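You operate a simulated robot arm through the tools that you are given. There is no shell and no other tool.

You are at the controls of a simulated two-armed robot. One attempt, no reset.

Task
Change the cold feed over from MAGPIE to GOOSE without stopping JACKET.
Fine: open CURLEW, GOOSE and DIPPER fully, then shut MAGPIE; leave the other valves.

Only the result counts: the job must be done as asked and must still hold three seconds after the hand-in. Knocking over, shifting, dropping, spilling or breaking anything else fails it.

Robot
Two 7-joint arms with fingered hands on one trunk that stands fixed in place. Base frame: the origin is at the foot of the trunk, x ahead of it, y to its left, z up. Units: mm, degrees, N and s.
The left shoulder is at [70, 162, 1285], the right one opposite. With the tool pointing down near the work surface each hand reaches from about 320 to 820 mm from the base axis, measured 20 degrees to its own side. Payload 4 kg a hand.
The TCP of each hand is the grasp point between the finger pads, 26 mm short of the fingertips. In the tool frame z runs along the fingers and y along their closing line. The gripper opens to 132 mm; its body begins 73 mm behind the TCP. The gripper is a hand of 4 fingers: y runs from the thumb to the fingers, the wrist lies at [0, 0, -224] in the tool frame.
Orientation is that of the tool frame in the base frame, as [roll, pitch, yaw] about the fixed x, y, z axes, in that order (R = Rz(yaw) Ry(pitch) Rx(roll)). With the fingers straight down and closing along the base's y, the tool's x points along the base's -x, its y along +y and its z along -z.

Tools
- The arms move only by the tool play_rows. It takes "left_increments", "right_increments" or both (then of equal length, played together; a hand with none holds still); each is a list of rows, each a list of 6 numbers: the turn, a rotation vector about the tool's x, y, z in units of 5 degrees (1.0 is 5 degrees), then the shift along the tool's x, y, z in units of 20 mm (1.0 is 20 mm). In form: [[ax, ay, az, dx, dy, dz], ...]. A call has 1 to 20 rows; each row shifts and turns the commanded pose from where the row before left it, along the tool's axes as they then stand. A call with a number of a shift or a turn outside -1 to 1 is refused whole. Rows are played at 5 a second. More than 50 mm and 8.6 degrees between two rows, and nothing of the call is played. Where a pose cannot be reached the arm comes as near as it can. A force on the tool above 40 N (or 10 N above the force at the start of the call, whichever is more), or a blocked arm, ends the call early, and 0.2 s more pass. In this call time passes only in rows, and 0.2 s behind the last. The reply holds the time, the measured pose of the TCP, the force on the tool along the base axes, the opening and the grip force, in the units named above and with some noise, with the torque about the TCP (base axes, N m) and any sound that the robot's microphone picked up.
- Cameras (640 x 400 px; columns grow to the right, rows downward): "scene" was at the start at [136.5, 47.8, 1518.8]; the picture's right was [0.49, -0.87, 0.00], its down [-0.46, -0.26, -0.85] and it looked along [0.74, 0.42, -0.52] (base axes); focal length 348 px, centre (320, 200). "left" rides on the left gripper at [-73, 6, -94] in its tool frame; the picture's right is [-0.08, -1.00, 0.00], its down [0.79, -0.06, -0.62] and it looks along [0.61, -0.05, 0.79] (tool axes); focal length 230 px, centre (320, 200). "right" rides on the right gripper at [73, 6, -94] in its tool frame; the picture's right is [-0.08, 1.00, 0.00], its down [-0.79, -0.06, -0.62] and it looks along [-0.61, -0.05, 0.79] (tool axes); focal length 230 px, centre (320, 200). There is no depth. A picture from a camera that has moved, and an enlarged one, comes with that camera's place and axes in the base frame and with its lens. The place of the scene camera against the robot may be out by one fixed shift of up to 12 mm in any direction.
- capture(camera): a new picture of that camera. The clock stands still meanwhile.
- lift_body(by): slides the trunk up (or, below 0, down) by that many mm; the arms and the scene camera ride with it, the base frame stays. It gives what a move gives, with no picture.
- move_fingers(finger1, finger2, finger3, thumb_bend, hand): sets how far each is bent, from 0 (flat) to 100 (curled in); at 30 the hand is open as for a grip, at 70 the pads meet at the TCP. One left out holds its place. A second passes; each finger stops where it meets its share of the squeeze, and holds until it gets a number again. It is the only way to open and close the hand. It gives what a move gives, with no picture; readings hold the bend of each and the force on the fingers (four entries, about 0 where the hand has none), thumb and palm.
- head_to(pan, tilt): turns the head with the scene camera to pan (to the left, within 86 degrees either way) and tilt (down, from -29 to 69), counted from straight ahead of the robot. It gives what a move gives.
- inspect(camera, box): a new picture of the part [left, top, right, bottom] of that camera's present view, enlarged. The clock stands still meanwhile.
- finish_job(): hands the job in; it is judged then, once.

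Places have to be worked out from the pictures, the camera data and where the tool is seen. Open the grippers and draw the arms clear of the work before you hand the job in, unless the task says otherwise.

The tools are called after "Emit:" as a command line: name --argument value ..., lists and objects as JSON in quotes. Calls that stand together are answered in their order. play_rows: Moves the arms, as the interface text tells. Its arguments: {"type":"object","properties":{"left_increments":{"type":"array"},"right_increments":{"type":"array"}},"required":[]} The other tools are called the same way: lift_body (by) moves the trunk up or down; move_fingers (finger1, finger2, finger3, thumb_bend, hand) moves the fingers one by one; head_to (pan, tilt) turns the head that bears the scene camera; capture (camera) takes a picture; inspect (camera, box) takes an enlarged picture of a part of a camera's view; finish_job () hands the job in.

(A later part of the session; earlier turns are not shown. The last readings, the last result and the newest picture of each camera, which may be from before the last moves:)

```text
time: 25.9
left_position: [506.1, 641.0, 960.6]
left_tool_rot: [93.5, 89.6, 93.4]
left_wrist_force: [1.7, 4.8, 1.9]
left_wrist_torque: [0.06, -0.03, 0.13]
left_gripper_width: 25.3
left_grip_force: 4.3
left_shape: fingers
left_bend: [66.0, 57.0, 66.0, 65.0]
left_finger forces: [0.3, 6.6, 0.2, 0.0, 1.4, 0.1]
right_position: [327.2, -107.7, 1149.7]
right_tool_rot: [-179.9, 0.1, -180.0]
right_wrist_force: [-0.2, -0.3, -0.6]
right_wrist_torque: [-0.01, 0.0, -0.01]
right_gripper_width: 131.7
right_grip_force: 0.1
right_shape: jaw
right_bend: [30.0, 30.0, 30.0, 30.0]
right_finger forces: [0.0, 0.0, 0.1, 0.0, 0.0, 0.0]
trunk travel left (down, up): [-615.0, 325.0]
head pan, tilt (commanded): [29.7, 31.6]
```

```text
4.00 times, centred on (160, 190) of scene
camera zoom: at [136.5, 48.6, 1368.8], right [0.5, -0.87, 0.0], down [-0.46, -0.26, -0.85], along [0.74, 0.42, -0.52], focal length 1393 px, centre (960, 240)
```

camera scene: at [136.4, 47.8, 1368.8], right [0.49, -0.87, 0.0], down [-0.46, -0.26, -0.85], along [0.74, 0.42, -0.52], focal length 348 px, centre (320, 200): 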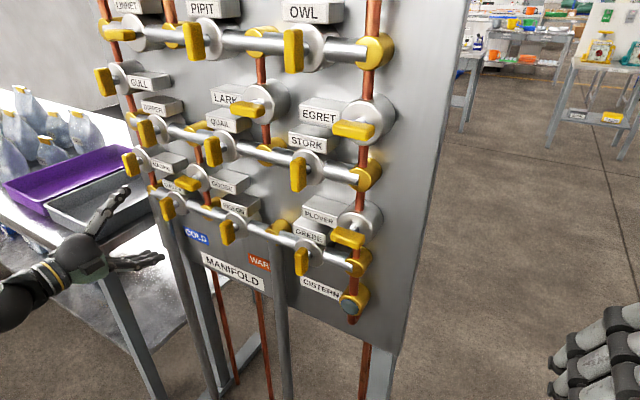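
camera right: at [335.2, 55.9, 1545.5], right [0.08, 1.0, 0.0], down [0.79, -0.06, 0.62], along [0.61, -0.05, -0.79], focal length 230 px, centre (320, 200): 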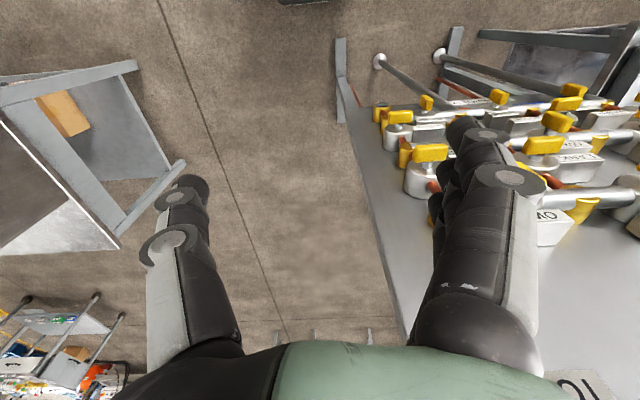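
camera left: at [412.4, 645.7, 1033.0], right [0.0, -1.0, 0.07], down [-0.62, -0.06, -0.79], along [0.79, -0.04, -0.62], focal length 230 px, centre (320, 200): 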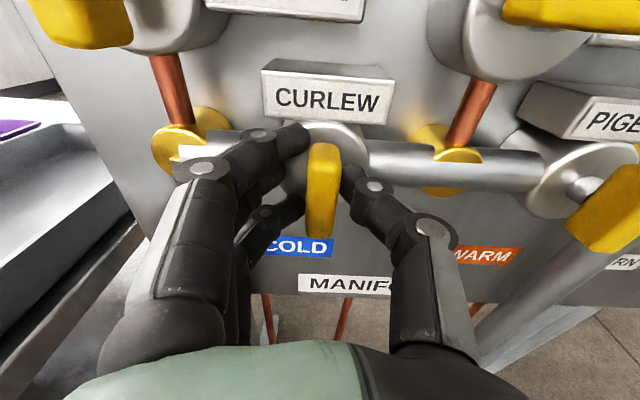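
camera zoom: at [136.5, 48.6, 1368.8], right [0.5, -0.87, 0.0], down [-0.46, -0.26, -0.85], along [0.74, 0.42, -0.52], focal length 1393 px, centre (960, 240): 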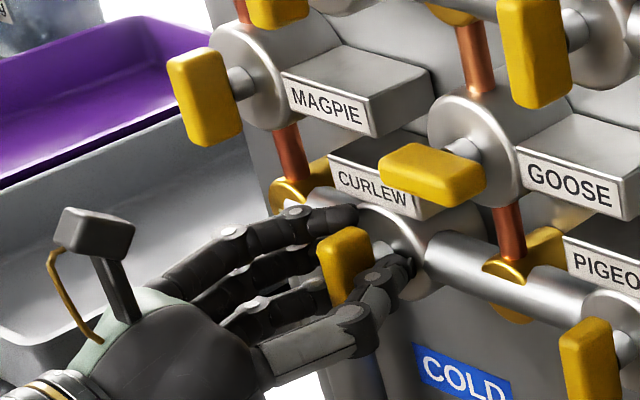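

The middle finger stopped at bend 57 with 6.6 N while the outer two passed the handle ends. I'll zoom in to see what it touches.

Emit:
inspect --camera "left" --box '[230, 100, 430, 225]'

Emit:
inspect --camera "scene" --box '[130, 170, 210, 220]'

```text
3.20 times, centred on (330, 162) of left
camera zoom: at [412.4, 645.7, 1033.0], right [0.0, -1.0, 0.07], down [-0.62, -0.06, -0.79], along [0.79, -0.04, -0.62], focal length 736 px, centre (288, 320)
```

zoom: 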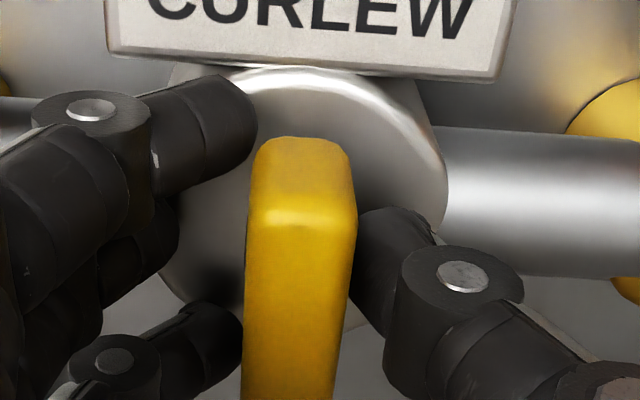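

```text
8.00 times, centred on (170, 195) of scene
camera zoom: at [136.5, 48.6, 1368.8], right [0.5, -0.87, 0.0], down [-0.46, -0.26, -0.85], along [0.74, 0.42, -0.52], focal length 2786 px, centre (1520, 240)
```

zoom: 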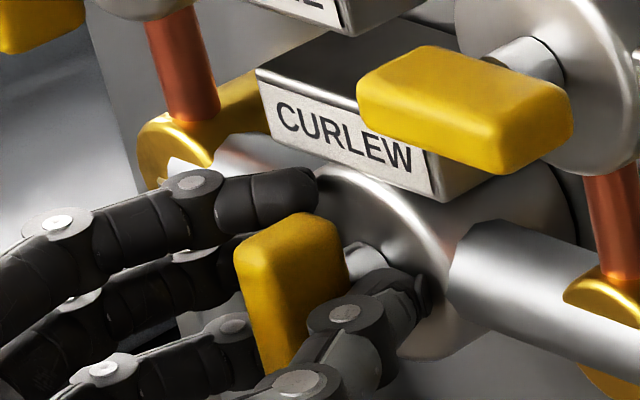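

The middle finger's tip seems to be meeting the rim of the valve disc rather than the handle, so I'm slightly too deep. I'll open a little, back off 9 mm and regrip.

Emit:
move_fingers --hand "left" --finger1 50 --finger2 50 --finger3 50 --thumb_bend 50

Emit:
play_rows --left_increments '[[0, 0, 0, 0, 0, -0.45]]'

Emit:
move_fingers --hand "left" --finger1 62 --finger2 62 --finger3 62 --thumb_bend 62

Emit:
inspect --camera "left" --box '[230, 100, 430, 225]'

```text
time: 26.9
left_position: [505.9, 639.7, 961.9]
left_tool_rot: [98.4, 89.7, 98.2]
left_wrist_force: [0.3, -0.6, 0.0]
left_wrist_torque: [0.02, 0.0, 0.03]
left_gripper_width: 69.9
left_grip_force: 0.0
left_shape: fingers
left_bend: [50.0, 50.0, 50.0, 50.0]
left_finger forces: [0.0, 0.1, 0.1, 0.0, 0.1, 0.0]
right_position: [327.2, -107.9, 1149.7]
right_tool_rot: [-180.0, -0.1, 180.0]
right_wrist_force: [0.0, -0.7, -1.0]
right_wrist_torque: [0.01, -0.01, -0.02]
right_gripper_width: 131.8
right_grip_force: 0.1
right_shape: jaw
right_bend: [30.0, 30.0, 30.0, 30.0]
right_finger forces: [0.0, 0.0, 0.0, 0.0, 0.0, 0.0]
trunk travel left (down, up): [-615.0, 325.0]
head pan, tilt (commanded): [29.7, 31.6]
```

```text
time: 27.4
left_position: [496.6, 638.5, 961.1]
left_tool_rot: [94.5, 89.6, 94.4]
left_wrist_force: [0.2, -0.5, -0.9]
left_wrist_torque: [0.03, 0.01, 0.01]
left_gripper_width: 69.7
left_grip_force: 0.0
left_shape: fingers
left_bend: [50.0, 50.0, 50.0, 50.0]
left_finger forces: [0.0, 0.0, 0.1, 0.0, 0.1, 0.0]
right_position: [327.1, -108.2, 1150.2]
right_tool_rot: [-180.0, 0.0, 179.9]
right_wrist_force: [-0.5, 0.0, -0.4]
right_wrist_torque: [0.02, -0.02, 0.0]
right_gripper_width: 131.9
right_grip_force: 0.1
right_shape: jaw
right_bend: [30.0, 30.0, 30.0, 30.0]
right_finger forces: [0.0, 0.0, 0.0, 0.0, 0.0, 0.0]
trunk travel left (down, up): [-615.0, 325.0]
head pan, tilt (commanded): [29.7, 31.6]
```

```text
time: 28.4
left_position: [495.4, 639.9, 959.5]
left_tool_rot: [98.1, 89.6, 98.1]
left_wrist_force: [0.9, -0.1, -0.1]
left_wrist_torque: [-0.03, -0.01, 0.03]
left_gripper_width: 34.3
left_grip_force: 0.0
left_shape: fingers
left_bend: [62.0, 62.0, 62.0, 62.0]
left_finger forces: [0.1, 0.0, 0.0, 0.0, 0.0, 0.1]
right_position: [326.3, -107.6, 1150.4]
right_tool_rot: [180.0, 0.0, -180.0]
right_wrist_force: [0.1, 0.0, 0.9]
right_wrist_torque: [-0.04, -0.01, 0.03]
right_gripper_width: 131.7
right_grip_force: 0.0
right_shape: jaw
right_bend: [30.0, 30.0, 30.0, 30.0]
right_finger forces: [0.1, 0.1, 0.0, 0.0, 0.1, 0.0]
trunk travel left (down, up): [-615.0, 325.0]
head pan, tilt (commanded): [29.7, 31.6]
```

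```text
3.20 times, centred on (330, 162) of left
camera zoom: at [403.4, 645.1, 1032.7], right [0.0, -1.0, 0.07], down [-0.62, -0.06, -0.78], along [0.79, -0.04, -0.62], focal length 736 px, centre (288, 320)
```

zoom: 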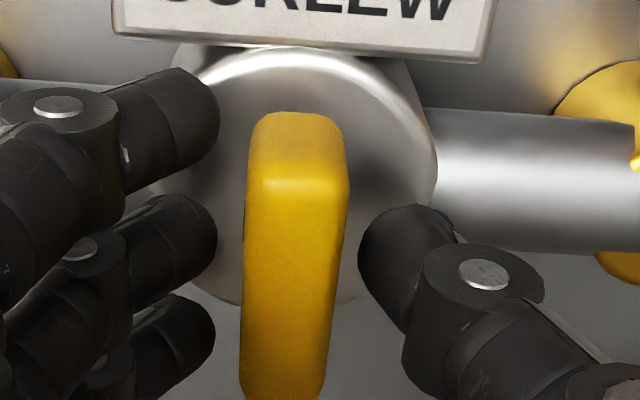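

That clears it: all fingers are at bend 62 with no contact and the handle centred between them. I'll close on the handle now.

Emit:
move_fingers --hand "left" --finger1 70 --finger2 70 --finger3 70 --thumb_bend 70

Emit:
inspect --camera "left" --box '[230, 100, 430, 225]'

```text
time: 29.4
left_position: [496.1, 640.4, 961.3]
left_tool_rot: [97.0, 89.6, 97.1]
left_wrist_force: [2.5, 2.8, 1.5]
left_wrist_torque: [0.01, -0.01, 0.08]
left_gripper_width: 22.5
left_grip_force: 7.3
left_shape: fingers
left_bend: [66.0, 66.0, 67.0, 68.0]
left_finger forces: [2.9, 2.8, 2.7, 0.0, 5.4, 0.0]
right_position: [327.4, -107.7, 1148.8]
right_tool_rot: [-179.9, 0.0, -179.9]
right_wrist_force: [0.6, 0.6, -0.5]
right_wrist_torque: [0.02, -0.03, 0.01]
right_gripper_width: 131.4
right_grip_force: 0.0
right_shape: jaw
right_bend: [30.0, 30.0, 30.0, 30.0]
right_finger forces: [0.1, 0.1, 0.0, 0.1, 0.1, 0.1]
trunk travel left (down, up): [-615.0, 325.0]
head pan, tilt (commanded): [29.7, 31.6]
```

```text
3.20 times, centred on (330, 162) of left
camera zoom: at [403.6, 645.5, 1032.6], right [0.0, -1.0, 0.07], down [-0.62, -0.06, -0.78], along [0.79, -0.04, -0.62], focal length 736 px, centre (288, 320)
```

zoom: 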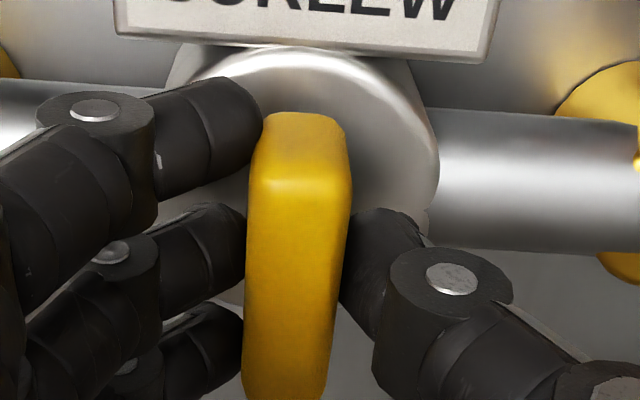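

All three fingers (≈2.8 N each) and the thumb (5.4 N) hold the handle. I'll turn 10° counter-clockwise (seen from the front) and check the torque and picture.

Emit:
play_rows --left_increments '[[0, 0, -0.5, 0, 0, 0], [0, 0, -0.5, 0, 0, 0], [0, 0, -0.5, 0, 0, 0], [0, 0, -0.5, 0, 0, 0]]'

Emit:
inspect --camera "left" --box '[230, 100, 430, 225]'

Emit:
inspect --camera "scene" --box '[110, 160, 206, 220]'

```text
time: 30.4
left_position: [496.8, 640.0, 959.0]
left_tool_rot: [-90.3, 80.3, -90.3]
left_wrist_force: [2.4, 4.5, 3.0]
left_wrist_torque: [0.04, -0.01, 0.06]
left_gripper_width: 22.1
left_grip_force: 6.7
left_shape: fingers
left_bend: [67.0, 66.0, 66.0, 68.0]
left_finger forces: [3.0, 2.9, 3.0, 0.0, 5.4, 0.0]
right_position: [327.3, -106.8, 1150.0]
right_tool_rot: [180.0, 0.1, 180.0]
right_wrist_force: [-0.3, 0.1, -0.1]
right_wrist_torque: [-0.02, 0.01, 0.02]
right_gripper_width: 131.9
right_grip_force: 0.0
right_shape: jaw
right_bend: [30.0, 30.0, 30.0, 30.0]
right_finger forces: [0.0, 0.1, 0.0, 0.0, 0.0, 0.0]
trunk travel left (down, up): [-615.0, 325.0]
head pan, tilt (commanded): [29.7, 31.6]
```

```text
3.20 times, centred on (330, 162) of left
camera zoom: at [403.7, 658.1, 1030.3], right [0.0, -0.97, 0.24], down [-0.62, -0.19, -0.76], along [0.79, -0.15, -0.6], focal length 736 px, centre (288, 320)
```

zoom: 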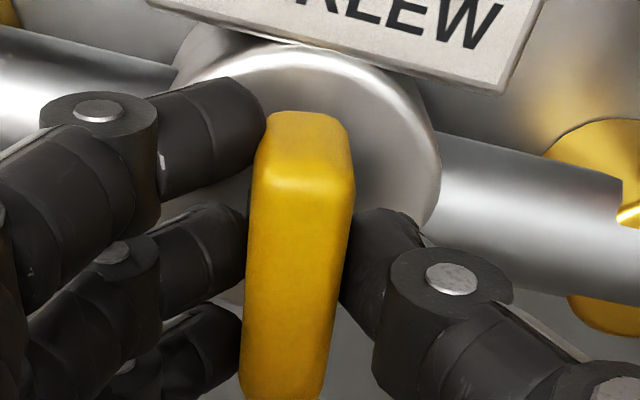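

```text
6.67 times, centred on (158, 190) of scene
camera zoom: at [136.5, 48.1, 1368.8], right [0.49, -0.87, 0.0], down [-0.46, -0.26, -0.85], along [0.74, 0.42, -0.52], focal length 2322 px, centre (1400, 267)
```

zoom: 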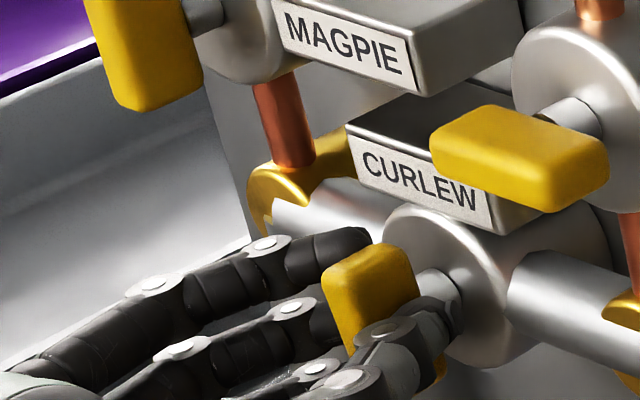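

The handle turned with the hand at almost no torque, so counter-clockwise opens. I'll continue another 70°.

Emit:
play_rows --left_increments '[[0, 0, -1, 0, 0, 0], [0, 0, -1, 0, 0, 0], [0, 0, -1, 0, 0, 0], [0, 0, -1, 0, 0, 0], [0, 0, -1, 0, 0, 0], [0, 0, -1, 0, 0, 0], [0, 0, -1, 0, 0, 0], [0, 0, -1, 0, 0, 0], [0, 0, -1, 0, 0, 0], [0, 0, -1, 0, 0, 0], [0, 0, -1, 0, 0, 0], [0, 0, -1, 0, 0, 0], [0, 0, -1, 0, 0, 0], [0, 0, -1, 0, 0, 0]]'

Emit:
capture --camera "left"

Emit:
inspect --camera "scene" --box '[110, 160, 206, 220]'

```text
time: 33.4
left_position: [496.8, 639.2, 959.1]
left_tool_rot: [-90.1, 10.2, -90.0]
left_wrist_force: [2.6, 0.7, 0.0]
left_wrist_torque: [0.03, 0.01, 0.02]
left_gripper_width: 22.4
left_grip_force: 6.6
left_shape: fingers
left_bend: [67.0, 67.0, 67.0, 68.0]
left_finger forces: [2.0, 2.3, 2.5, 0.0, 6.3, 0.0]
right_position: [327.5, -107.8, 1150.6]
right_tool_rot: [180.0, 0.0, 180.0]
right_wrist_force: [0.5, 0.1, -0.3]
right_wrist_torque: [0.01, 0.02, -0.03]
right_gripper_width: 131.8
right_grip_force: 0.1
right_shape: jaw
right_bend: [30.0, 30.0, 30.0, 30.0]
right_finger forces: [0.1, 0.0, 0.0, 0.0, 0.0, 0.1]
trunk travel left (down, up): [-615.0, 325.0]
head pan, tilt (commanded): [29.7, 31.6]
```

```text
taken
camera left: at [403.5, 712.7, 965.9], right [0.0, -0.1, 0.99], down [-0.62, -0.78, -0.08], along [0.79, -0.61, -0.06], focal length 230 px, centre (320, 200)
```

left: 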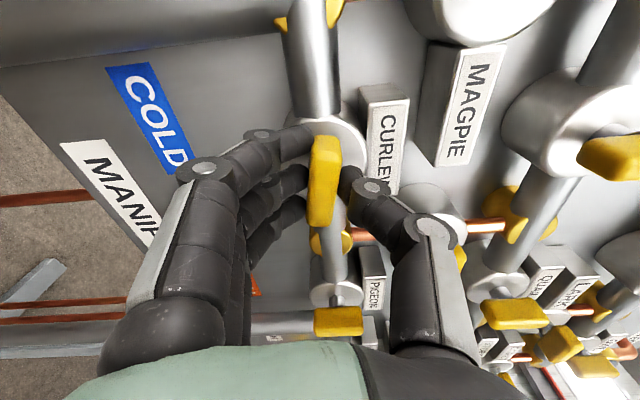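

```text
6.67 times, centred on (158, 190) of scene
camera zoom: at [136.9, 48.1, 1368.8], right [0.49, -0.87, 0.0], down [-0.46, -0.26, -0.85], along [0.74, 0.42, -0.53], focal length 2322 px, centre (1400, 267)
```

zoom: 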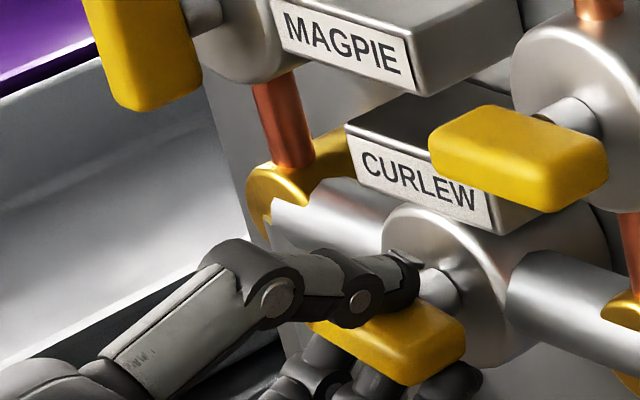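

The handle has turned about 80° with negligible torque. I'll go the last 10° and slightly beyond in small steps, feeling for the end stop.

Emit:
play_rows --left_increments '[[0, 0, -0.5, 0, 0, 0], [0, 0, -0.5, 0, 0, 0], [0, 0, -0.5, 0, 0, 0], [0, 0, -0.5, 0, 0, 0], [0, 0, -0.3, 0, 0, 0]]'

Emit:
capture --camera "left"

Emit:
inspect --camera "scene" --box '[110, 160, 206, 220]'

```text
time: 34.5
left_position: [496.3, 642.0, 958.7]
left_tool_rot: [-90.2, -1.2, -90.1]
left_wrist_force: [2.0, -1.4, -2.5]
left_wrist_torque: [0.08, 0.04, -0.01]
left_gripper_width: 22.5
left_grip_force: 6.5
left_shape: fingers
left_bend: [67.0, 67.0, 66.0, 68.0]
left_finger forces: [2.2, 2.9, 3.3, 0.1, 5.3, 0.0]
right_position: [328.7, -108.5, 1149.5]
right_tool_rot: [180.0, -0.1, 179.9]
right_wrist_force: [-0.5, -0.3, 0.3]
right_wrist_torque: [0.0, 0.02, -0.01]
right_gripper_width: 131.7
right_grip_force: 0.1
right_shape: jaw
right_bend: [30.0, 30.0, 30.0, 30.0]
right_finger forces: [0.1, 0.0, 0.0, 0.0, 0.0, 0.0]
trunk travel left (down, up): [-615.0, 325.0]
head pan, tilt (commanded): [29.7, 31.6]
```

```text
taken
camera left: at [403.6, 712.8, 951.6], right [0.0, 0.1, 1.0], down [-0.62, -0.78, 0.08], along [0.79, -0.61, 0.06], focal length 230 px, centre (320, 200)
```

left: 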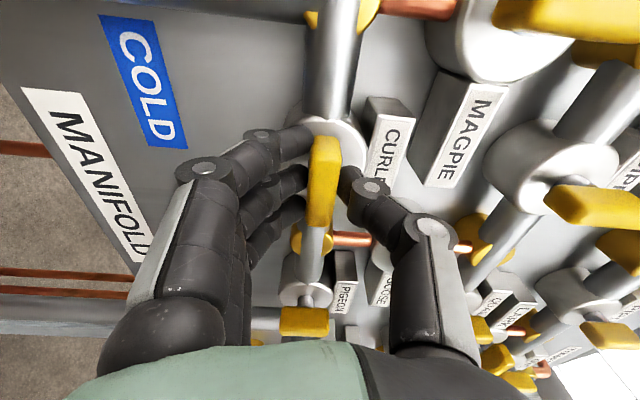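

```text
6.67 times, centred on (158, 190) of scene
camera zoom: at [137.1, 47.9, 1368.7], right [0.49, -0.87, 0.0], down [-0.46, -0.26, -0.85], along [0.74, 0.42, -0.53], focal length 2322 px, centre (1400, 267)
```

zoom: 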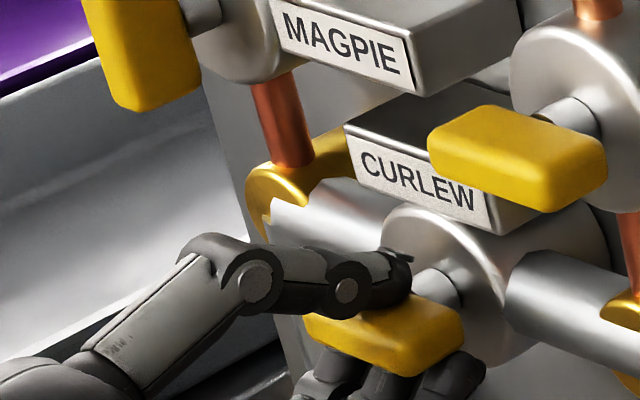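

The handle now lies along the pipe (hand turned ≈91°). I'll nudge 4° more to feel whether the stop is reached.

Emit:
play_rows --left_increments '[[0, 0, -0.4, 0, 0, 0], [0, 0, -0.4, 0, 0, 0]]'

Emit:
inspect --camera "left" --box '[230, 100, 430, 225]'

```text
time: 35.1
left_position: [496.6, 640.4, 958.4]
left_tool_rot: [-90.2, -5.2, -90.0]
left_wrist_force: [1.4, -1.7, -4.7]
left_wrist_torque: [0.15, 0.07, -0.07]
left_gripper_width: 21.4
left_grip_force: 7.1
left_shape: fingers
left_bend: [67.0, 67.0, 66.0, 68.0]
left_finger forces: [1.7, 3.2, 4.9, 0.0, 5.0, 0.0]
right_position: [328.2, -107.0, 1148.8]
right_tool_rot: [-180.0, 0.1, 180.0]
right_wrist_force: [-0.4, -0.1, -0.1]
right_wrist_torque: [-0.01, 0.02, 0.02]
right_gripper_width: 131.8
right_grip_force: 0.1
right_shape: jaw
right_bend: [30.0, 30.0, 30.0, 30.0]
right_finger forces: [0.0, 0.0, 0.0, 0.0, 0.0, 0.0]
trunk travel left (down, up): [-615.0, 325.0]
head pan, tilt (commanded): [29.7, 31.6]
```

```text
3.20 times, centred on (330, 162) of left
camera zoom: at [403.6, 712.4, 946.9], right [0.0, 0.17, 0.99], down [-0.62, -0.78, 0.13], along [0.79, -0.61, 0.1], focal length 736 px, centre (288, 320)
```

zoom: 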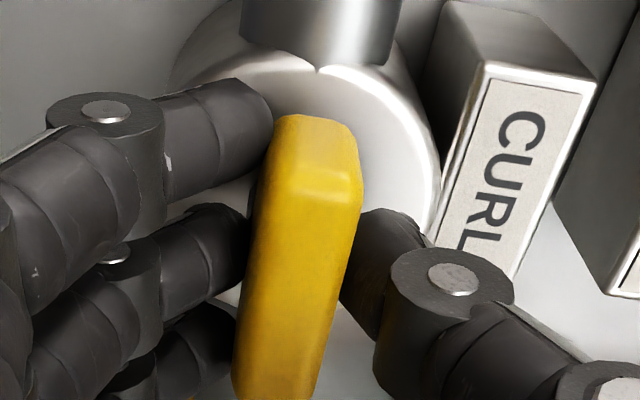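

Torque rose to 0.15 N·m and the handle now lags the hand, so CURLEW is against its open stop. I'll relieve the twist, open the fingers and back straight out.

Emit:
play_rows --left_increments '[[0, 0, 0.5, 0, 0, 0]]'

Emit:
move_fingers --hand "left" --finger1 48 --finger2 48 --finger3 48 --thumb_bend 48

Emit:
play_rows --left_increments '[[0, 0, 0, 0, 0, -0.75], [0, 0, 0, 0, 0, -0.75], [0, 0, 0, 0, 0, -0.75], [0, 0, 0, 0, 0, -0.75], [0, 0, 0, 0, 0, -0.5]]'

Emit:
capture --camera "left"

Emit:
inspect --camera "scene" --box '[100, 110, 260, 210]'

```text
time: 35.5
left_position: [498.1, 640.4, 959.5]
left_tool_rot: [-90.1, -2.6, -90.0]
left_wrist_force: [0.4, -1.9, -5.1]
left_wrist_torque: [0.06, 0.12, -0.09]
left_gripper_width: 22.0
left_grip_force: 7.2
left_shape: fingers
left_bend: [67.0, 66.0, 66.0, 68.0]
left_finger forces: [2.8, 3.3, 3.4, 0.0, 4.8, 0.0]
right_position: [326.9, -106.8, 1149.4]
right_tool_rot: [179.9, 0.0, -180.0]
right_wrist_force: [-0.5, 0.1, 0.5]
right_wrist_torque: [0.0, -0.03, 0.04]
right_gripper_width: 132.0
right_grip_force: 0.0
right_shape: jaw
right_bend: [30.0, 30.0, 30.0, 30.0]
right_finger forces: [0.1, 0.1, 0.1, 0.0, 0.0, 0.1]
trunk travel left (down, up): [-615.0, 325.0]
head pan, tilt (commanded): [29.7, 31.6]
```

```text
time: 36.5
left_position: [497.4, 641.0, 960.4]
left_tool_rot: [-90.2, -2.6, -90.0]
left_wrist_force: [0.0, -0.5, 0.0]
left_wrist_torque: [0.02, 0.01, 0.0]
left_gripper_width: 76.4
left_grip_force: 0.1
left_shape: fingers
left_bend: [48.0, 48.0, 48.0, 48.0]
left_finger forces: [0.0, 0.1, 0.1, 0.0, 0.1, 0.0]
right_position: [327.2, -108.4, 1150.5]
right_tool_rot: [-180.0, 0.0, 179.9]
right_wrist_force: [0.3, 0.0, -0.7]
right_wrist_torque: [0.01, 0.0, -0.01]
right_gripper_width: 131.8
right_grip_force: 0.1
right_shape: jaw
right_bend: [30.0, 30.0, 30.0, 30.0]
right_finger forces: [0.1, 0.0, 0.1, 0.1, 0.0, 0.0]
trunk travel left (down, up): [-615.0, 325.0]
head pan, tilt (commanded): [29.7, 31.6]
```

```text
time: 37.8
left_position: [426.3, 639.2, 960.2]
left_tool_rot: [-89.9, -2.6, -90.1]
left_wrist_force: [-0.1, 0.6, -0.1]
left_wrist_torque: [-0.01, -0.01, 0.0]
left_gripper_width: 76.5
left_grip_force: 0.1
left_shape: fingers
left_bend: [48.0, 48.0, 48.0, 48.0]
left_finger forces: [0.0, 0.0, 0.0, 0.1, 0.1, 0.0]
right_position: [325.9, -108.2, 1149.5]
right_tool_rot: [-180.0, 0.0, 180.0]
right_wrist_force: [-0.5, 1.1, 0.9]
right_wrist_torque: [0.03, 0.04, 0.01]
right_gripper_width: 132.0
right_grip_force: 0.2
right_shape: jaw
right_bend: [30.0, 30.0, 30.0, 30.0]
right_finger forces: [0.0, 0.0, 0.0, 0.0, 0.1, 0.1]
trunk travel left (down, up): [-615.0, 325.0]
head pan, tilt (commanded): [29.7, 31.6]
```

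```text
taken
camera left: at [332.6, 713.1, 950.3], right [0.0, 0.12, 0.99], down [-0.62, -0.78, 0.1], along [0.79, -0.61, 0.08], focal length 230 px, centre (320, 200)
```

left: 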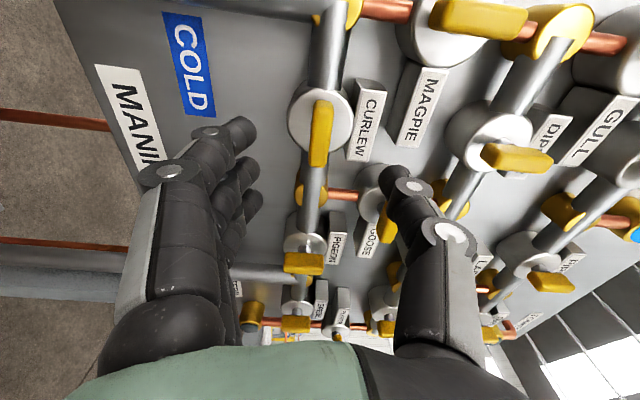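

```text
4.00 times, centred on (180, 160) of scene
camera zoom: at [136.3, 47.8, 1368.8], right [0.49, -0.87, 0.0], down [-0.46, -0.26, -0.85], along [0.74, 0.42, -0.52], focal length 1393 px, centre (880, 360)
```

zoom: 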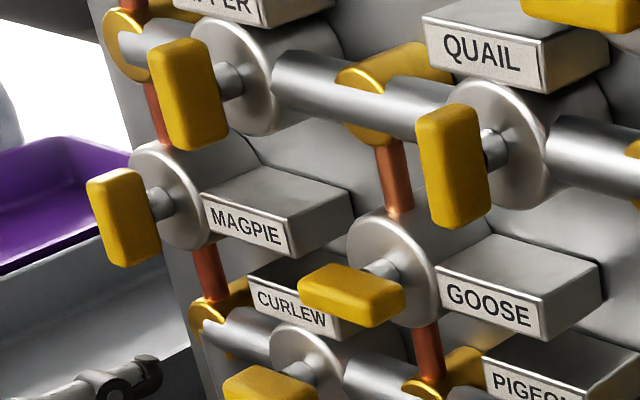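

CURLEW is now along its pipe (open), with all others untouched. I'll move at standoff to in front of GOOSE and test whether the hand can roll a further quarter turn from fingers-down.

Emit:
play_rows --left_increments '[[0, 0, 0, 0.868, -0.822, 0], [0, 0, 0, 0.868, -0.822, 0], [0, 0, 0, 0.868, -0.822, 0], [0, 0, 0, 0.868, -0.822, 0], [0, 0, 0, 0.868, -0.822, 0], [0, 0, 0.52, 0, 0, 0]]'

Emit:
capture --camera "left"

Emit:
play_rows --left_increments '[[0, 0, -1, 0, 0, 0], [0, 0, -1, 0, 0, 0], [0, 0, -1, 0, 0, 0], [0, 0, -1, 0, 0, 0], [0, 0, -1, 0, 0, 0], [0, 0, -1, 0, 0, 0], [0, 0, -1, 0, 0, 0], [0, 0, -1, 0, 0, 0], [0, 0, -1, 0, 0, 0], [0, 0, -1, 0, 0, 0], [0, 0, -1, 0, 0, 0], [0, 0, -1, 0, 0, 0], [0, 0, -1, 0, 0, 0], [0, 0, -1, 0, 0, 0], [0, 0, -1, 0, 0, 0], [0, 0, -1, 0, 0, 0], [0, 0, -1, 0, 0, 0], [0, 0, -1, 0, 0, 0], [0, 0, -1, 0, 0, 0]]'

Emit:
capture --camera "left"

```text
time: 39.1
left_position: [427.1, 557.3, 1046.1]
left_tool_rot: [-90.1, 0.0, -90.0]
left_wrist_force: [-0.5, 0.9, -0.9]
left_wrist_torque: [-0.01, 0.0, -0.01]
left_gripper_width: 76.6
left_grip_force: 0.0
left_shape: fingers
left_bend: [48.0, 48.0, 48.0, 48.0]
left_finger forces: [0.1, 0.0, 0.0, 0.1, 0.1, 0.1]
right_position: [326.1, -106.7, 1149.6]
right_tool_rot: [-180.0, -0.1, -179.9]
right_wrist_force: [0.2, 0.8, -0.8]
right_wrist_torque: [-0.04, -0.02, 0.01]
right_gripper_width: 132.0
right_grip_force: 0.1
right_shape: jaw
right_bend: [30.0, 30.0, 30.0, 30.0]
right_finger forces: [0.0, 0.0, 0.1, 0.0, 0.0, 0.0]
trunk travel left (down, up): [-615.0, 325.0]
head pan, tilt (commanded): [29.7, 31.6]
```

```text
taken
camera left: at [333.8, 630.4, 1040.0], right [0.0, 0.08, 1.0], down [-0.62, -0.78, 0.06], along [0.79, -0.62, 0.05], focal length 230 px, centre (320, 200)
```

left: 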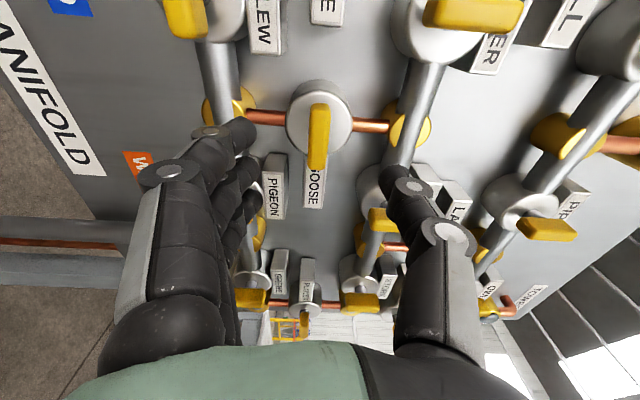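

```text
time: 43.1
left_position: [426.1, 557.2, 1045.8]
left_tool_rot: [90.6, -84.9, 89.4]
left_wrist_force: [1.0, 0.1, -0.2]
left_wrist_torque: [-0.01, 0.01, 0.01]
left_gripper_width: 76.7
left_grip_force: 0.2
left_shape: fingers
left_bend: [48.0, 48.0, 48.0, 48.0]
left_finger forces: [0.1, 0.0, 0.0, 0.0, 0.0, 0.0]
right_position: [325.9, -107.9, 1150.3]
right_tool_rot: [180.0, -0.1, -180.0]
right_wrist_force: [0.4, -0.5, -0.8]
right_wrist_torque: [0.02, 0.01, 0.0]
right_gripper_width: 131.8
right_grip_force: 0.1
right_shape: jaw
right_bend: [30.0, 30.0, 30.0, 30.0]
right_finger forces: [0.0, 0.0, 0.0, 0.1, 0.1, 0.0]
trunk travel left (down, up): [-615.0, 325.0]
head pan, tilt (commanded): [29.7, 31.6]
```

```text
taken
camera left: at [332.9, 544.5, 973.5], right [0.0, 0.99, -0.17], down [-0.62, 0.13, 0.78], along [0.79, 0.1, 0.61], focal length 230 px, centre (320, 200)
```

left: 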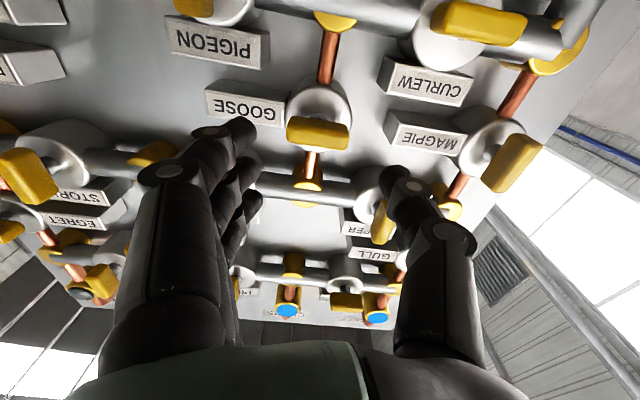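

The roll range is ample, and two views put GOOSE's handle at (513.5, 555, 1045.6). I'll roll back to fingers-down, trim 2 mm right, and approach to straddle the horizontal handle.

Emit:
play_rows --left_increments '[[0, 0, 1, 0, 0, 0], [0, 0, 1, 0, 0, 0], [0, 0, 1, 0, 0, 0], [0, 0, 1, 0, 0, 0], [0, 0, 1, 0, 0, 0], [0, 0, 1, 0, 0, 0], [0, 0, 1, 0, 0, 0], [0, 0, 1, 0, 0, 0], [0, 0, 1, 0, 0, 0], [0, 0, 1, 0, 0, 0], [0, 0, 1, 0, 0, 0], [0, 0, 1, 0, 0, 0], [0, 0, 1, 0, 0, 0], [0, 0, 1, 0, 0, 0], [0, 0, 1, 0, 0, 0], [0, 0, 1, 0, 0, 0], [0, 0, 1, 0, 0, 0], [0, 0, 1, 0, 0, 0], [0, 0, 1, 0.1, 0, 0]]'

Emit:
play_rows --left_increments '[[0, 0, 0, 0, 0, 0.75], [0, 0, 0, 0, 0, 0.75], [0, 0, 0, 0, 0, 0.75], [0, 0, 0, 0, 0, 0.7]]'

Emit:
capture --camera "left"

Emit:
inspect --camera "scene" --box '[100, 120, 260, 220]'

```text
time: 47.1
left_position: [426.7, 556.0, 1044.8]
left_tool_rot: [-90.1, 0.1, -90.0]
left_wrist_force: [-1.0, -0.5, -0.1]
left_wrist_torque: [0.01, -0.02, -0.01]
left_gripper_width: 76.8
left_grip_force: 0.1
left_shape: fingers
left_bend: [48.0, 48.0, 48.0, 48.0]
left_finger forces: [0.0, 0.0, 0.0, 0.0, 0.1, 0.0]
right_position: [326.9, -108.3, 1149.5]
right_tool_rot: [180.0, 0.0, 180.0]
right_wrist_force: [-0.1, 0.1, 0.3]
right_wrist_torque: [-0.02, 0.01, -0.02]
right_gripper_width: 132.0
right_grip_force: 0.0
right_shape: jaw
right_bend: [30.0, 30.0, 30.0, 30.0]
right_finger forces: [0.0, 0.1, 0.1, 0.1, 0.1, 0.0]
trunk travel left (down, up): [-615.0, 325.0]
head pan, tilt (commanded): [29.7, 31.6]
```

```text
time: 48.1
left_position: [484.6, 555.1, 1044.8]
left_tool_rot: [-90.1, 0.0, -90.0]
left_wrist_force: [0.0, -0.1, -0.2]
left_wrist_torque: [0.01, 0.01, 0.01]
left_gripper_width: 76.5
left_grip_force: 0.1
left_shape: fingers
left_bend: [48.0, 48.0, 48.0, 48.0]
left_finger forces: [0.0, 0.0, 0.0, 0.0, 0.0, 0.1]
right_position: [326.4, -108.0, 1149.4]
right_tool_rot: [-179.9, 0.0, 180.0]
right_wrist_force: [0.1, -0.3, -0.4]
right_wrist_torque: [0.0, -0.02, 0.0]
right_gripper_width: 131.8
right_grip_force: 0.0
right_shape: jaw
right_bend: [30.0, 30.0, 30.0, 30.0]
right_finger forces: [0.1, 0.0, 0.1, 0.1, 0.0, 0.0]
trunk travel left (down, up): [-615.0, 325.0]
head pan, tilt (commanded): [29.7, 31.6]
```

```text
taken
camera left: at [392.5, 628.2, 1039.2], right [0.0, 0.08, 1.0], down [-0.62, -0.78, 0.06], along [0.79, -0.62, 0.05], focal length 230 px, centre (320, 200)
```

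left: 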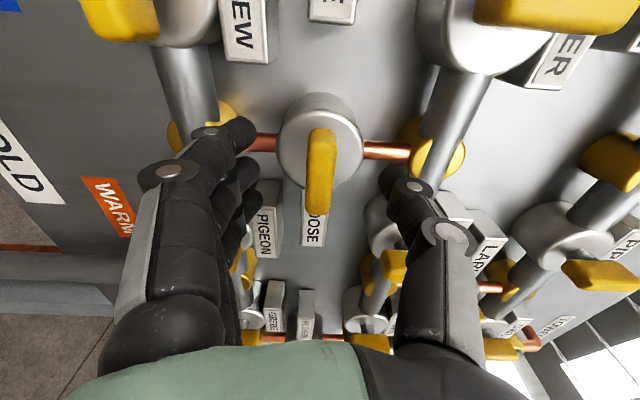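

```text
4.00 times, centred on (180, 170) of scene
camera zoom: at [136.9, 47.9, 1368.8], right [0.49, -0.87, 0.0], down [-0.46, -0.26, -0.85], along [0.74, 0.42, -0.53], focal length 1393 px, centre (880, 320)
```

zoom: 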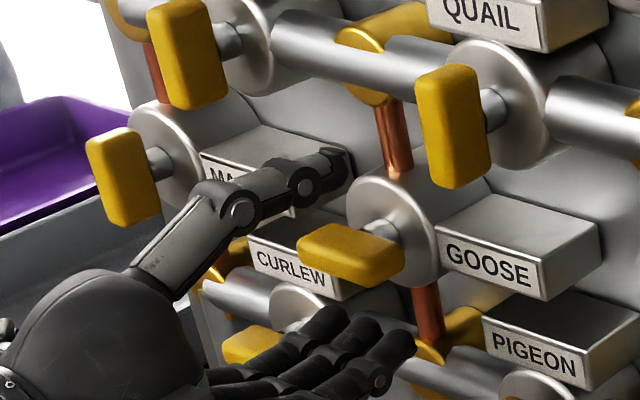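

The handle is well centred between thumb (above) and fingers (below). I'll advance 12 mm to the proven grasp depth and close.

Emit:
play_rows --left_increments '[[0, 0, 0, 0, 0, 0.3], [0, 0, 0, 0, 0, 0.3]]'

Emit:
move_fingers --hand "left" --finger1 62 --finger2 62 --finger3 62 --thumb_bend 62

Emit:
inspect --camera "left" --box '[230, 100, 430, 225]'

Emit:
move_fingers --hand "left" --finger1 70 --finger2 70 --finger3 70 --thumb_bend 70

Emit:
inspect --camera "left" --box '[230, 100, 430, 225]'

```text
time: 48.8
left_position: [497.4, 555.3, 1046.8]
left_tool_rot: [-90.1, 0.0, -90.0]
left_wrist_force: [0.2, -0.3, 0.0]
left_wrist_torque: [0.0, 0.02, -0.04]
left_gripper_width: 76.5
left_grip_force: 0.1
left_shape: fingers
left_bend: [48.0, 48.0, 48.0, 48.0]
left_finger forces: [0.0, 0.1, 0.0, 0.1, 0.0, 0.0]
right_position: [328.4, -107.4, 1149.7]
right_tool_rot: [180.0, 0.0, 180.0]
right_wrist_force: [0.4, -0.1, -0.5]
right_wrist_torque: [0.0, -0.01, 0.0]
right_gripper_width: 132.2
right_grip_force: 0.1
right_shape: jaw
right_bend: [30.0, 30.0, 30.0, 30.0]
right_finger forces: [0.1, 0.0, 0.1, 0.1, 0.1, 0.0]
trunk travel left (down, up): [-615.0, 325.0]
head pan, tilt (commanded): [29.7, 31.6]
```

```text
time: 49.8
left_position: [496.2, 555.0, 1045.0]
left_tool_rot: [-90.1, 0.0, -89.9]
left_wrist_force: [-1.0, 0.2, 0.9]
left_wrist_torque: [0.02, 0.02, 0.01]
left_gripper_width: 34.3
left_grip_force: 0.1
left_shape: fingers
left_bend: [62.0, 62.0, 62.0, 62.0]
left_finger forces: [0.1, 0.0, 0.0, 0.0, 0.0, 0.1]
right_position: [327.0, -107.6, 1150.8]
right_tool_rot: [-180.0, 0.0, -180.0]
right_wrist_force: [0.4, -0.4, -0.1]
right_wrist_torque: [-0.03, 0.0, -0.05]
right_gripper_width: 131.7
right_grip_force: 0.0
right_shape: jaw
right_bend: [30.0, 30.0, 30.0, 30.0]
right_finger forces: [0.0, 0.1, 0.0, 0.0, 0.0, 0.1]
trunk travel left (down, up): [-615.0, 325.0]
head pan, tilt (commanded): [29.7, 31.6]
```

```text
3.20 times, centred on (330, 162) of left
camera zoom: at [403.8, 627.9, 1039.9], right [0.0, 0.08, 1.0], down [-0.62, -0.78, 0.06], along [0.79, -0.62, 0.05], focal length 736 px, centre (288, 320)
```

zoom: 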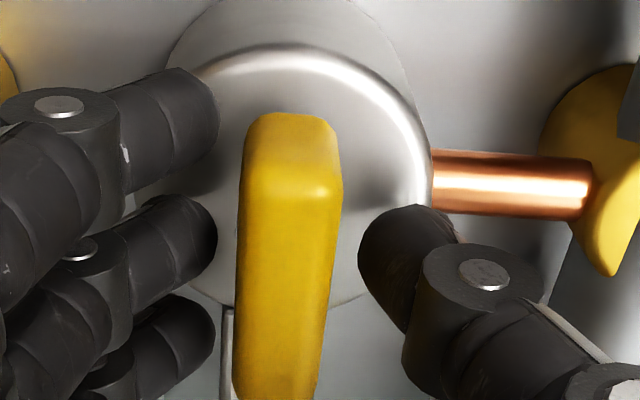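

```text
time: 50.8
left_position: [496.5, 555.4, 1046.4]
left_tool_rot: [-90.1, -0.1, -90.0]
left_wrist_force: [1.1, -0.5, -4.3]
left_wrist_torque: [0.0, 0.11, 0.0]
left_gripper_width: 22.6
left_grip_force: 8.0
left_shape: fingers
left_bend: [66.0, 66.0, 66.0, 68.0]
left_finger forces: [3.3, 3.3, 3.3, 0.0, 5.1, 0.0]
right_position: [327.5, -106.7, 1149.0]
right_tool_rot: [-179.9, 0.0, -180.0]
right_wrist_force: [0.0, -0.2, 0.1]
right_wrist_torque: [0.0, -0.03, 0.01]
right_gripper_width: 131.7
right_grip_force: 0.2
right_shape: jaw
right_bend: [30.0, 30.0, 30.0, 30.0]
right_finger forces: [0.0, 0.1, 0.1, 0.1, 0.1, 0.0]
trunk travel left (down, up): [-615.0, 325.0]
head pan, tilt (commanded): [29.7, 31.6]
```

```text
3.20 times, centred on (330, 162) of left
camera zoom: at [404.2, 628.1, 1039.1], right [0.0, 0.08, 1.0], down [-0.62, -0.78, 0.06], along [0.79, -0.62, 0.05], focal length 736 px, centre (288, 320)
```

zoom: 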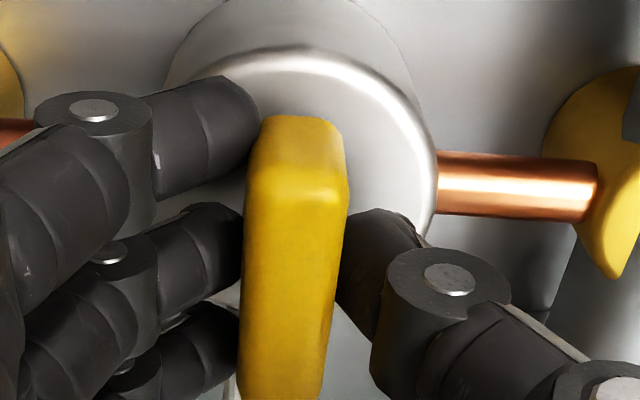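

GOOSE's handle is gripped evenly (3.3 N per finger). I'll turn 10° counter-clockwise first and check that it follows.

Emit:
play_rows --left_increments '[[0, 0, -0.5, 0, 0, 0], [0, 0, -0.5, 0, 0, 0], [0, 0, -0.5, 0, 0, 0], [0, 0, -0.5, 0, 0, 0]]'

Emit:
inspect --camera "left" --box '[230, 100, 430, 225]'

```text
time: 51.8
left_position: [496.5, 555.4, 1045.4]
left_tool_rot: [-90.1, -10.1, -89.9]
left_wrist_force: [-0.2, -1.3, -4.4]
left_wrist_torque: [0.04, 0.06, 0.01]
left_gripper_width: 22.1
left_grip_force: 7.4
left_shape: fingers
left_bend: [66.0, 66.0, 66.0, 68.0]
left_finger forces: [3.2, 3.4, 3.3, 0.0, 5.1, 0.0]
right_position: [327.3, -108.2, 1149.2]
right_tool_rot: [180.0, 0.0, -180.0]
right_wrist_force: [-0.5, 0.6, 0.0]
right_wrist_torque: [-0.03, 0.0, 0.01]
right_gripper_width: 131.7
right_grip_force: 0.0
right_shape: jaw
right_bend: [30.0, 30.0, 30.0, 30.0]
right_finger forces: [0.0, 0.1, 0.1, 0.1, 0.0, 0.1]
trunk travel left (down, up): [-615.0, 325.0]
head pan, tilt (commanded): [29.7, 31.6]
```

```text
3.20 times, centred on (330, 162) of left
camera zoom: at [404.2, 625.9, 1026.4], right [0.0, 0.25, 0.97], down [-0.62, -0.76, 0.2], along [0.79, -0.6, 0.15], focal length 736 px, centre (288, 320)
```

zoom: 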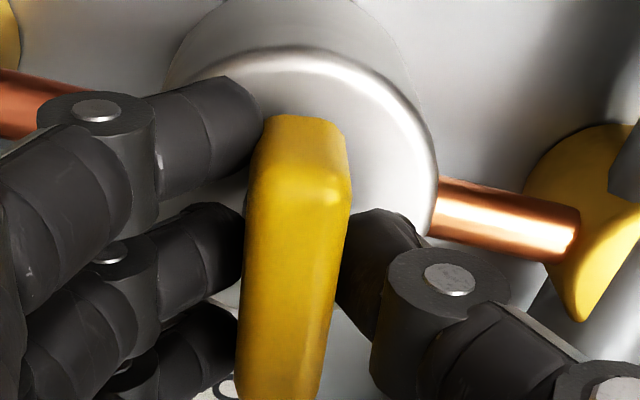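

GOOSE turns freely with the hand. I'll continue another 70°, then feel for the stop.

Emit:
play_rows --left_increments '[[0, 0, -1, 0, 0, 0], [0, 0, -1, 0, 0, 0], [0, 0, -1, 0, 0, 0], [0, 0, -1, 0, 0, 0], [0, 0, -1, 0, 0, 0], [0, 0, -1, 0, 0, 0], [0, 0, -1, 0, 0, 0], [0, 0, -1, 0, 0, 0], [0, 0, -1, 0, 0, 0], [0, 0, -1, 0, 0, 0], [0, 0, -1, 0, 0, 0], [0, 0, -1, 0, 0, 0], [0, 0, -1, 0, 0, 0], [0, 0, -1, 0, 0, 0]]'

Emit:
play_rows --left_increments '[[0, 0, -0.5, 0, 0, 0], [0, 0, -0.5, 0, 0, 0], [0, 0, -0.5, 0, 0, 0], [0, 0, -0.5, 0, 0, 0], [0, 0, -0.3, 0, 0, 0]]'

Emit:
capture --camera "left"

Emit:
inspect --camera "scene" --box '[100, 120, 260, 220]'

```text
time: 54.8
left_position: [497.0, 554.8, 1046.1]
left_tool_rot: [-90.5, -80.1, -89.4]
left_wrist_force: [0.3, -3.0, -6.2]
left_wrist_torque: [0.07, 0.12, -0.06]
left_gripper_width: 22.1
left_grip_force: 7.2
left_shape: fingers
left_bend: [66.0, 66.0, 66.0, 68.0]
left_finger forces: [2.9, 3.0, 3.2, 0.0, 5.6, 0.0]
right_position: [327.6, -108.2, 1148.5]
right_tool_rot: [180.0, 0.1, -180.0]
right_wrist_force: [0.2, -0.9, 0.1]
right_wrist_torque: [0.01, 0.0, -0.01]
right_gripper_width: 131.7
right_grip_force: 0.2
right_shape: jaw
right_bend: [30.0, 30.0, 30.0, 30.0]
right_finger forces: [0.1, 0.0, 0.1, 0.0, 0.1, 0.1]
trunk travel left (down, up): [-615.0, 325.0]
head pan, tilt (commanded): [29.7, 31.6]
```

```text
time: 56.0
left_position: [498.4, 555.4, 1045.1]
left_tool_rot: [93.6, -88.4, 86.4]
left_wrist_force: [-3.6, -4.8, -6.4]
left_wrist_torque: [0.11, 0.11, -0.1]
left_gripper_width: 21.9
left_grip_force: 8.1
left_shape: fingers
left_bend: [67.0, 66.0, 66.0, 68.0]
left_finger forces: [2.7, 3.2, 4.2, 0.1, 6.3, 0.0]
right_position: [326.7, -107.0, 1149.5]
right_tool_rot: [179.9, 0.0, -180.0]
right_wrist_force: [0.2, -0.3, 0.4]
right_wrist_torque: [0.02, -0.03, 0.0]
right_gripper_width: 131.8
right_grip_force: 0.1
right_shape: jaw
right_bend: [30.0, 30.0, 30.0, 30.0]
right_finger forces: [0.0, 0.0, 0.1, 0.0, 0.0, 0.0]
trunk travel left (down, up): [-615.0, 325.0]
head pan, tilt (commanded): [29.7, 31.6]
```

```text
taken
camera left: at [404.6, 547.1, 972.3], right [0.0, 0.99, -0.1], down [-0.62, 0.08, 0.78], along [0.79, 0.06, 0.61], focal length 230 px, centre (320, 200)
```

left: 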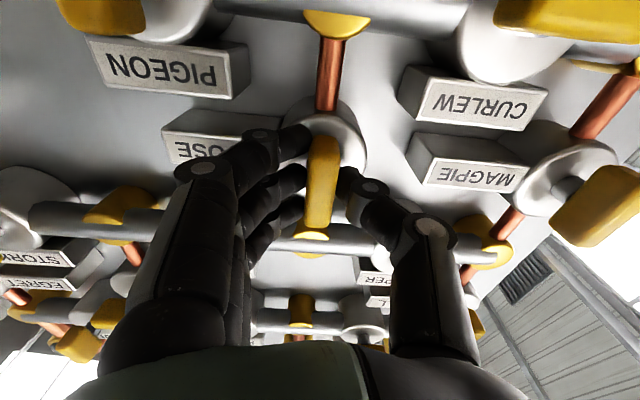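

```text
4.00 times, centred on (180, 170) of scene
camera zoom: at [136.4, 47.7, 1368.8], right [0.49, -0.87, 0.0], down [-0.46, -0.26, -0.85], along [0.74, 0.42, -0.52], focal length 1393 px, centre (880, 320)
```

zoom: 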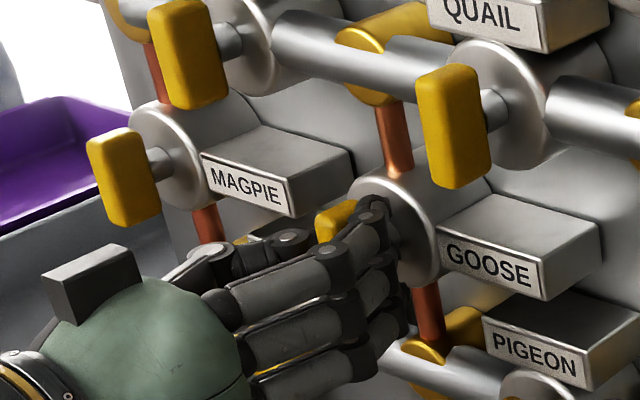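

Turned about 91° with torque starting to rise. I'll nudge 4° more to make sure it's against the stop.

Emit:
play_rows --left_increments '[[0, 0, -0.4, 0, 0, 0], [0, 0, -0.4, 0, 0, 0]]'

Emit:
inspect --camera "left" --box '[230, 100, 430, 225]'

```text
time: 56.5
left_position: [498.8, 554.4, 1044.8]
left_tool_rot: [91.0, -84.6, 89.1]
left_wrist_force: [-3.7, -4.8, -7.4]
left_wrist_torque: [0.17, 0.11, -0.1]
left_gripper_width: 20.8
left_grip_force: 8.3
left_shape: fingers
left_bend: [67.0, 66.0, 66.0, 68.0]
left_finger forces: [2.0, 3.1, 5.3, 0.0, 6.8, 0.1]
right_position: [326.0, -107.2, 1150.7]
right_tool_rot: [179.9, -0.1, 179.9]
right_wrist_force: [0.4, -0.7, 0.5]
right_wrist_torque: [0.04, 0.02, -0.03]
right_gripper_width: 132.0
right_grip_force: 0.1
right_shape: jaw
right_bend: [30.0, 30.0, 30.0, 30.0]
right_finger forces: [0.0, 0.0, 0.1, 0.0, 0.0, 0.0]
trunk travel left (down, up): [-615.0, 325.0]
head pan, tilt (commanded): [29.7, 31.6]
```

```text
3.20 times, centred on (330, 162) of left
camera zoom: at [404.6, 541.8, 973.2], right [0.0, 0.98, -0.17], down [-0.62, 0.14, 0.78], along [0.79, 0.11, 0.61], focal length 736 px, centre (288, 320)
```

zoom: 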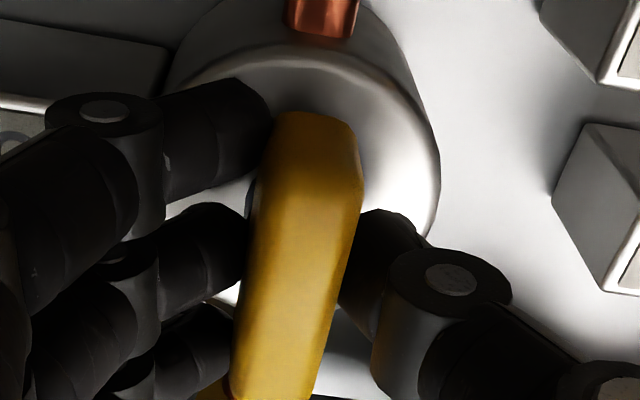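

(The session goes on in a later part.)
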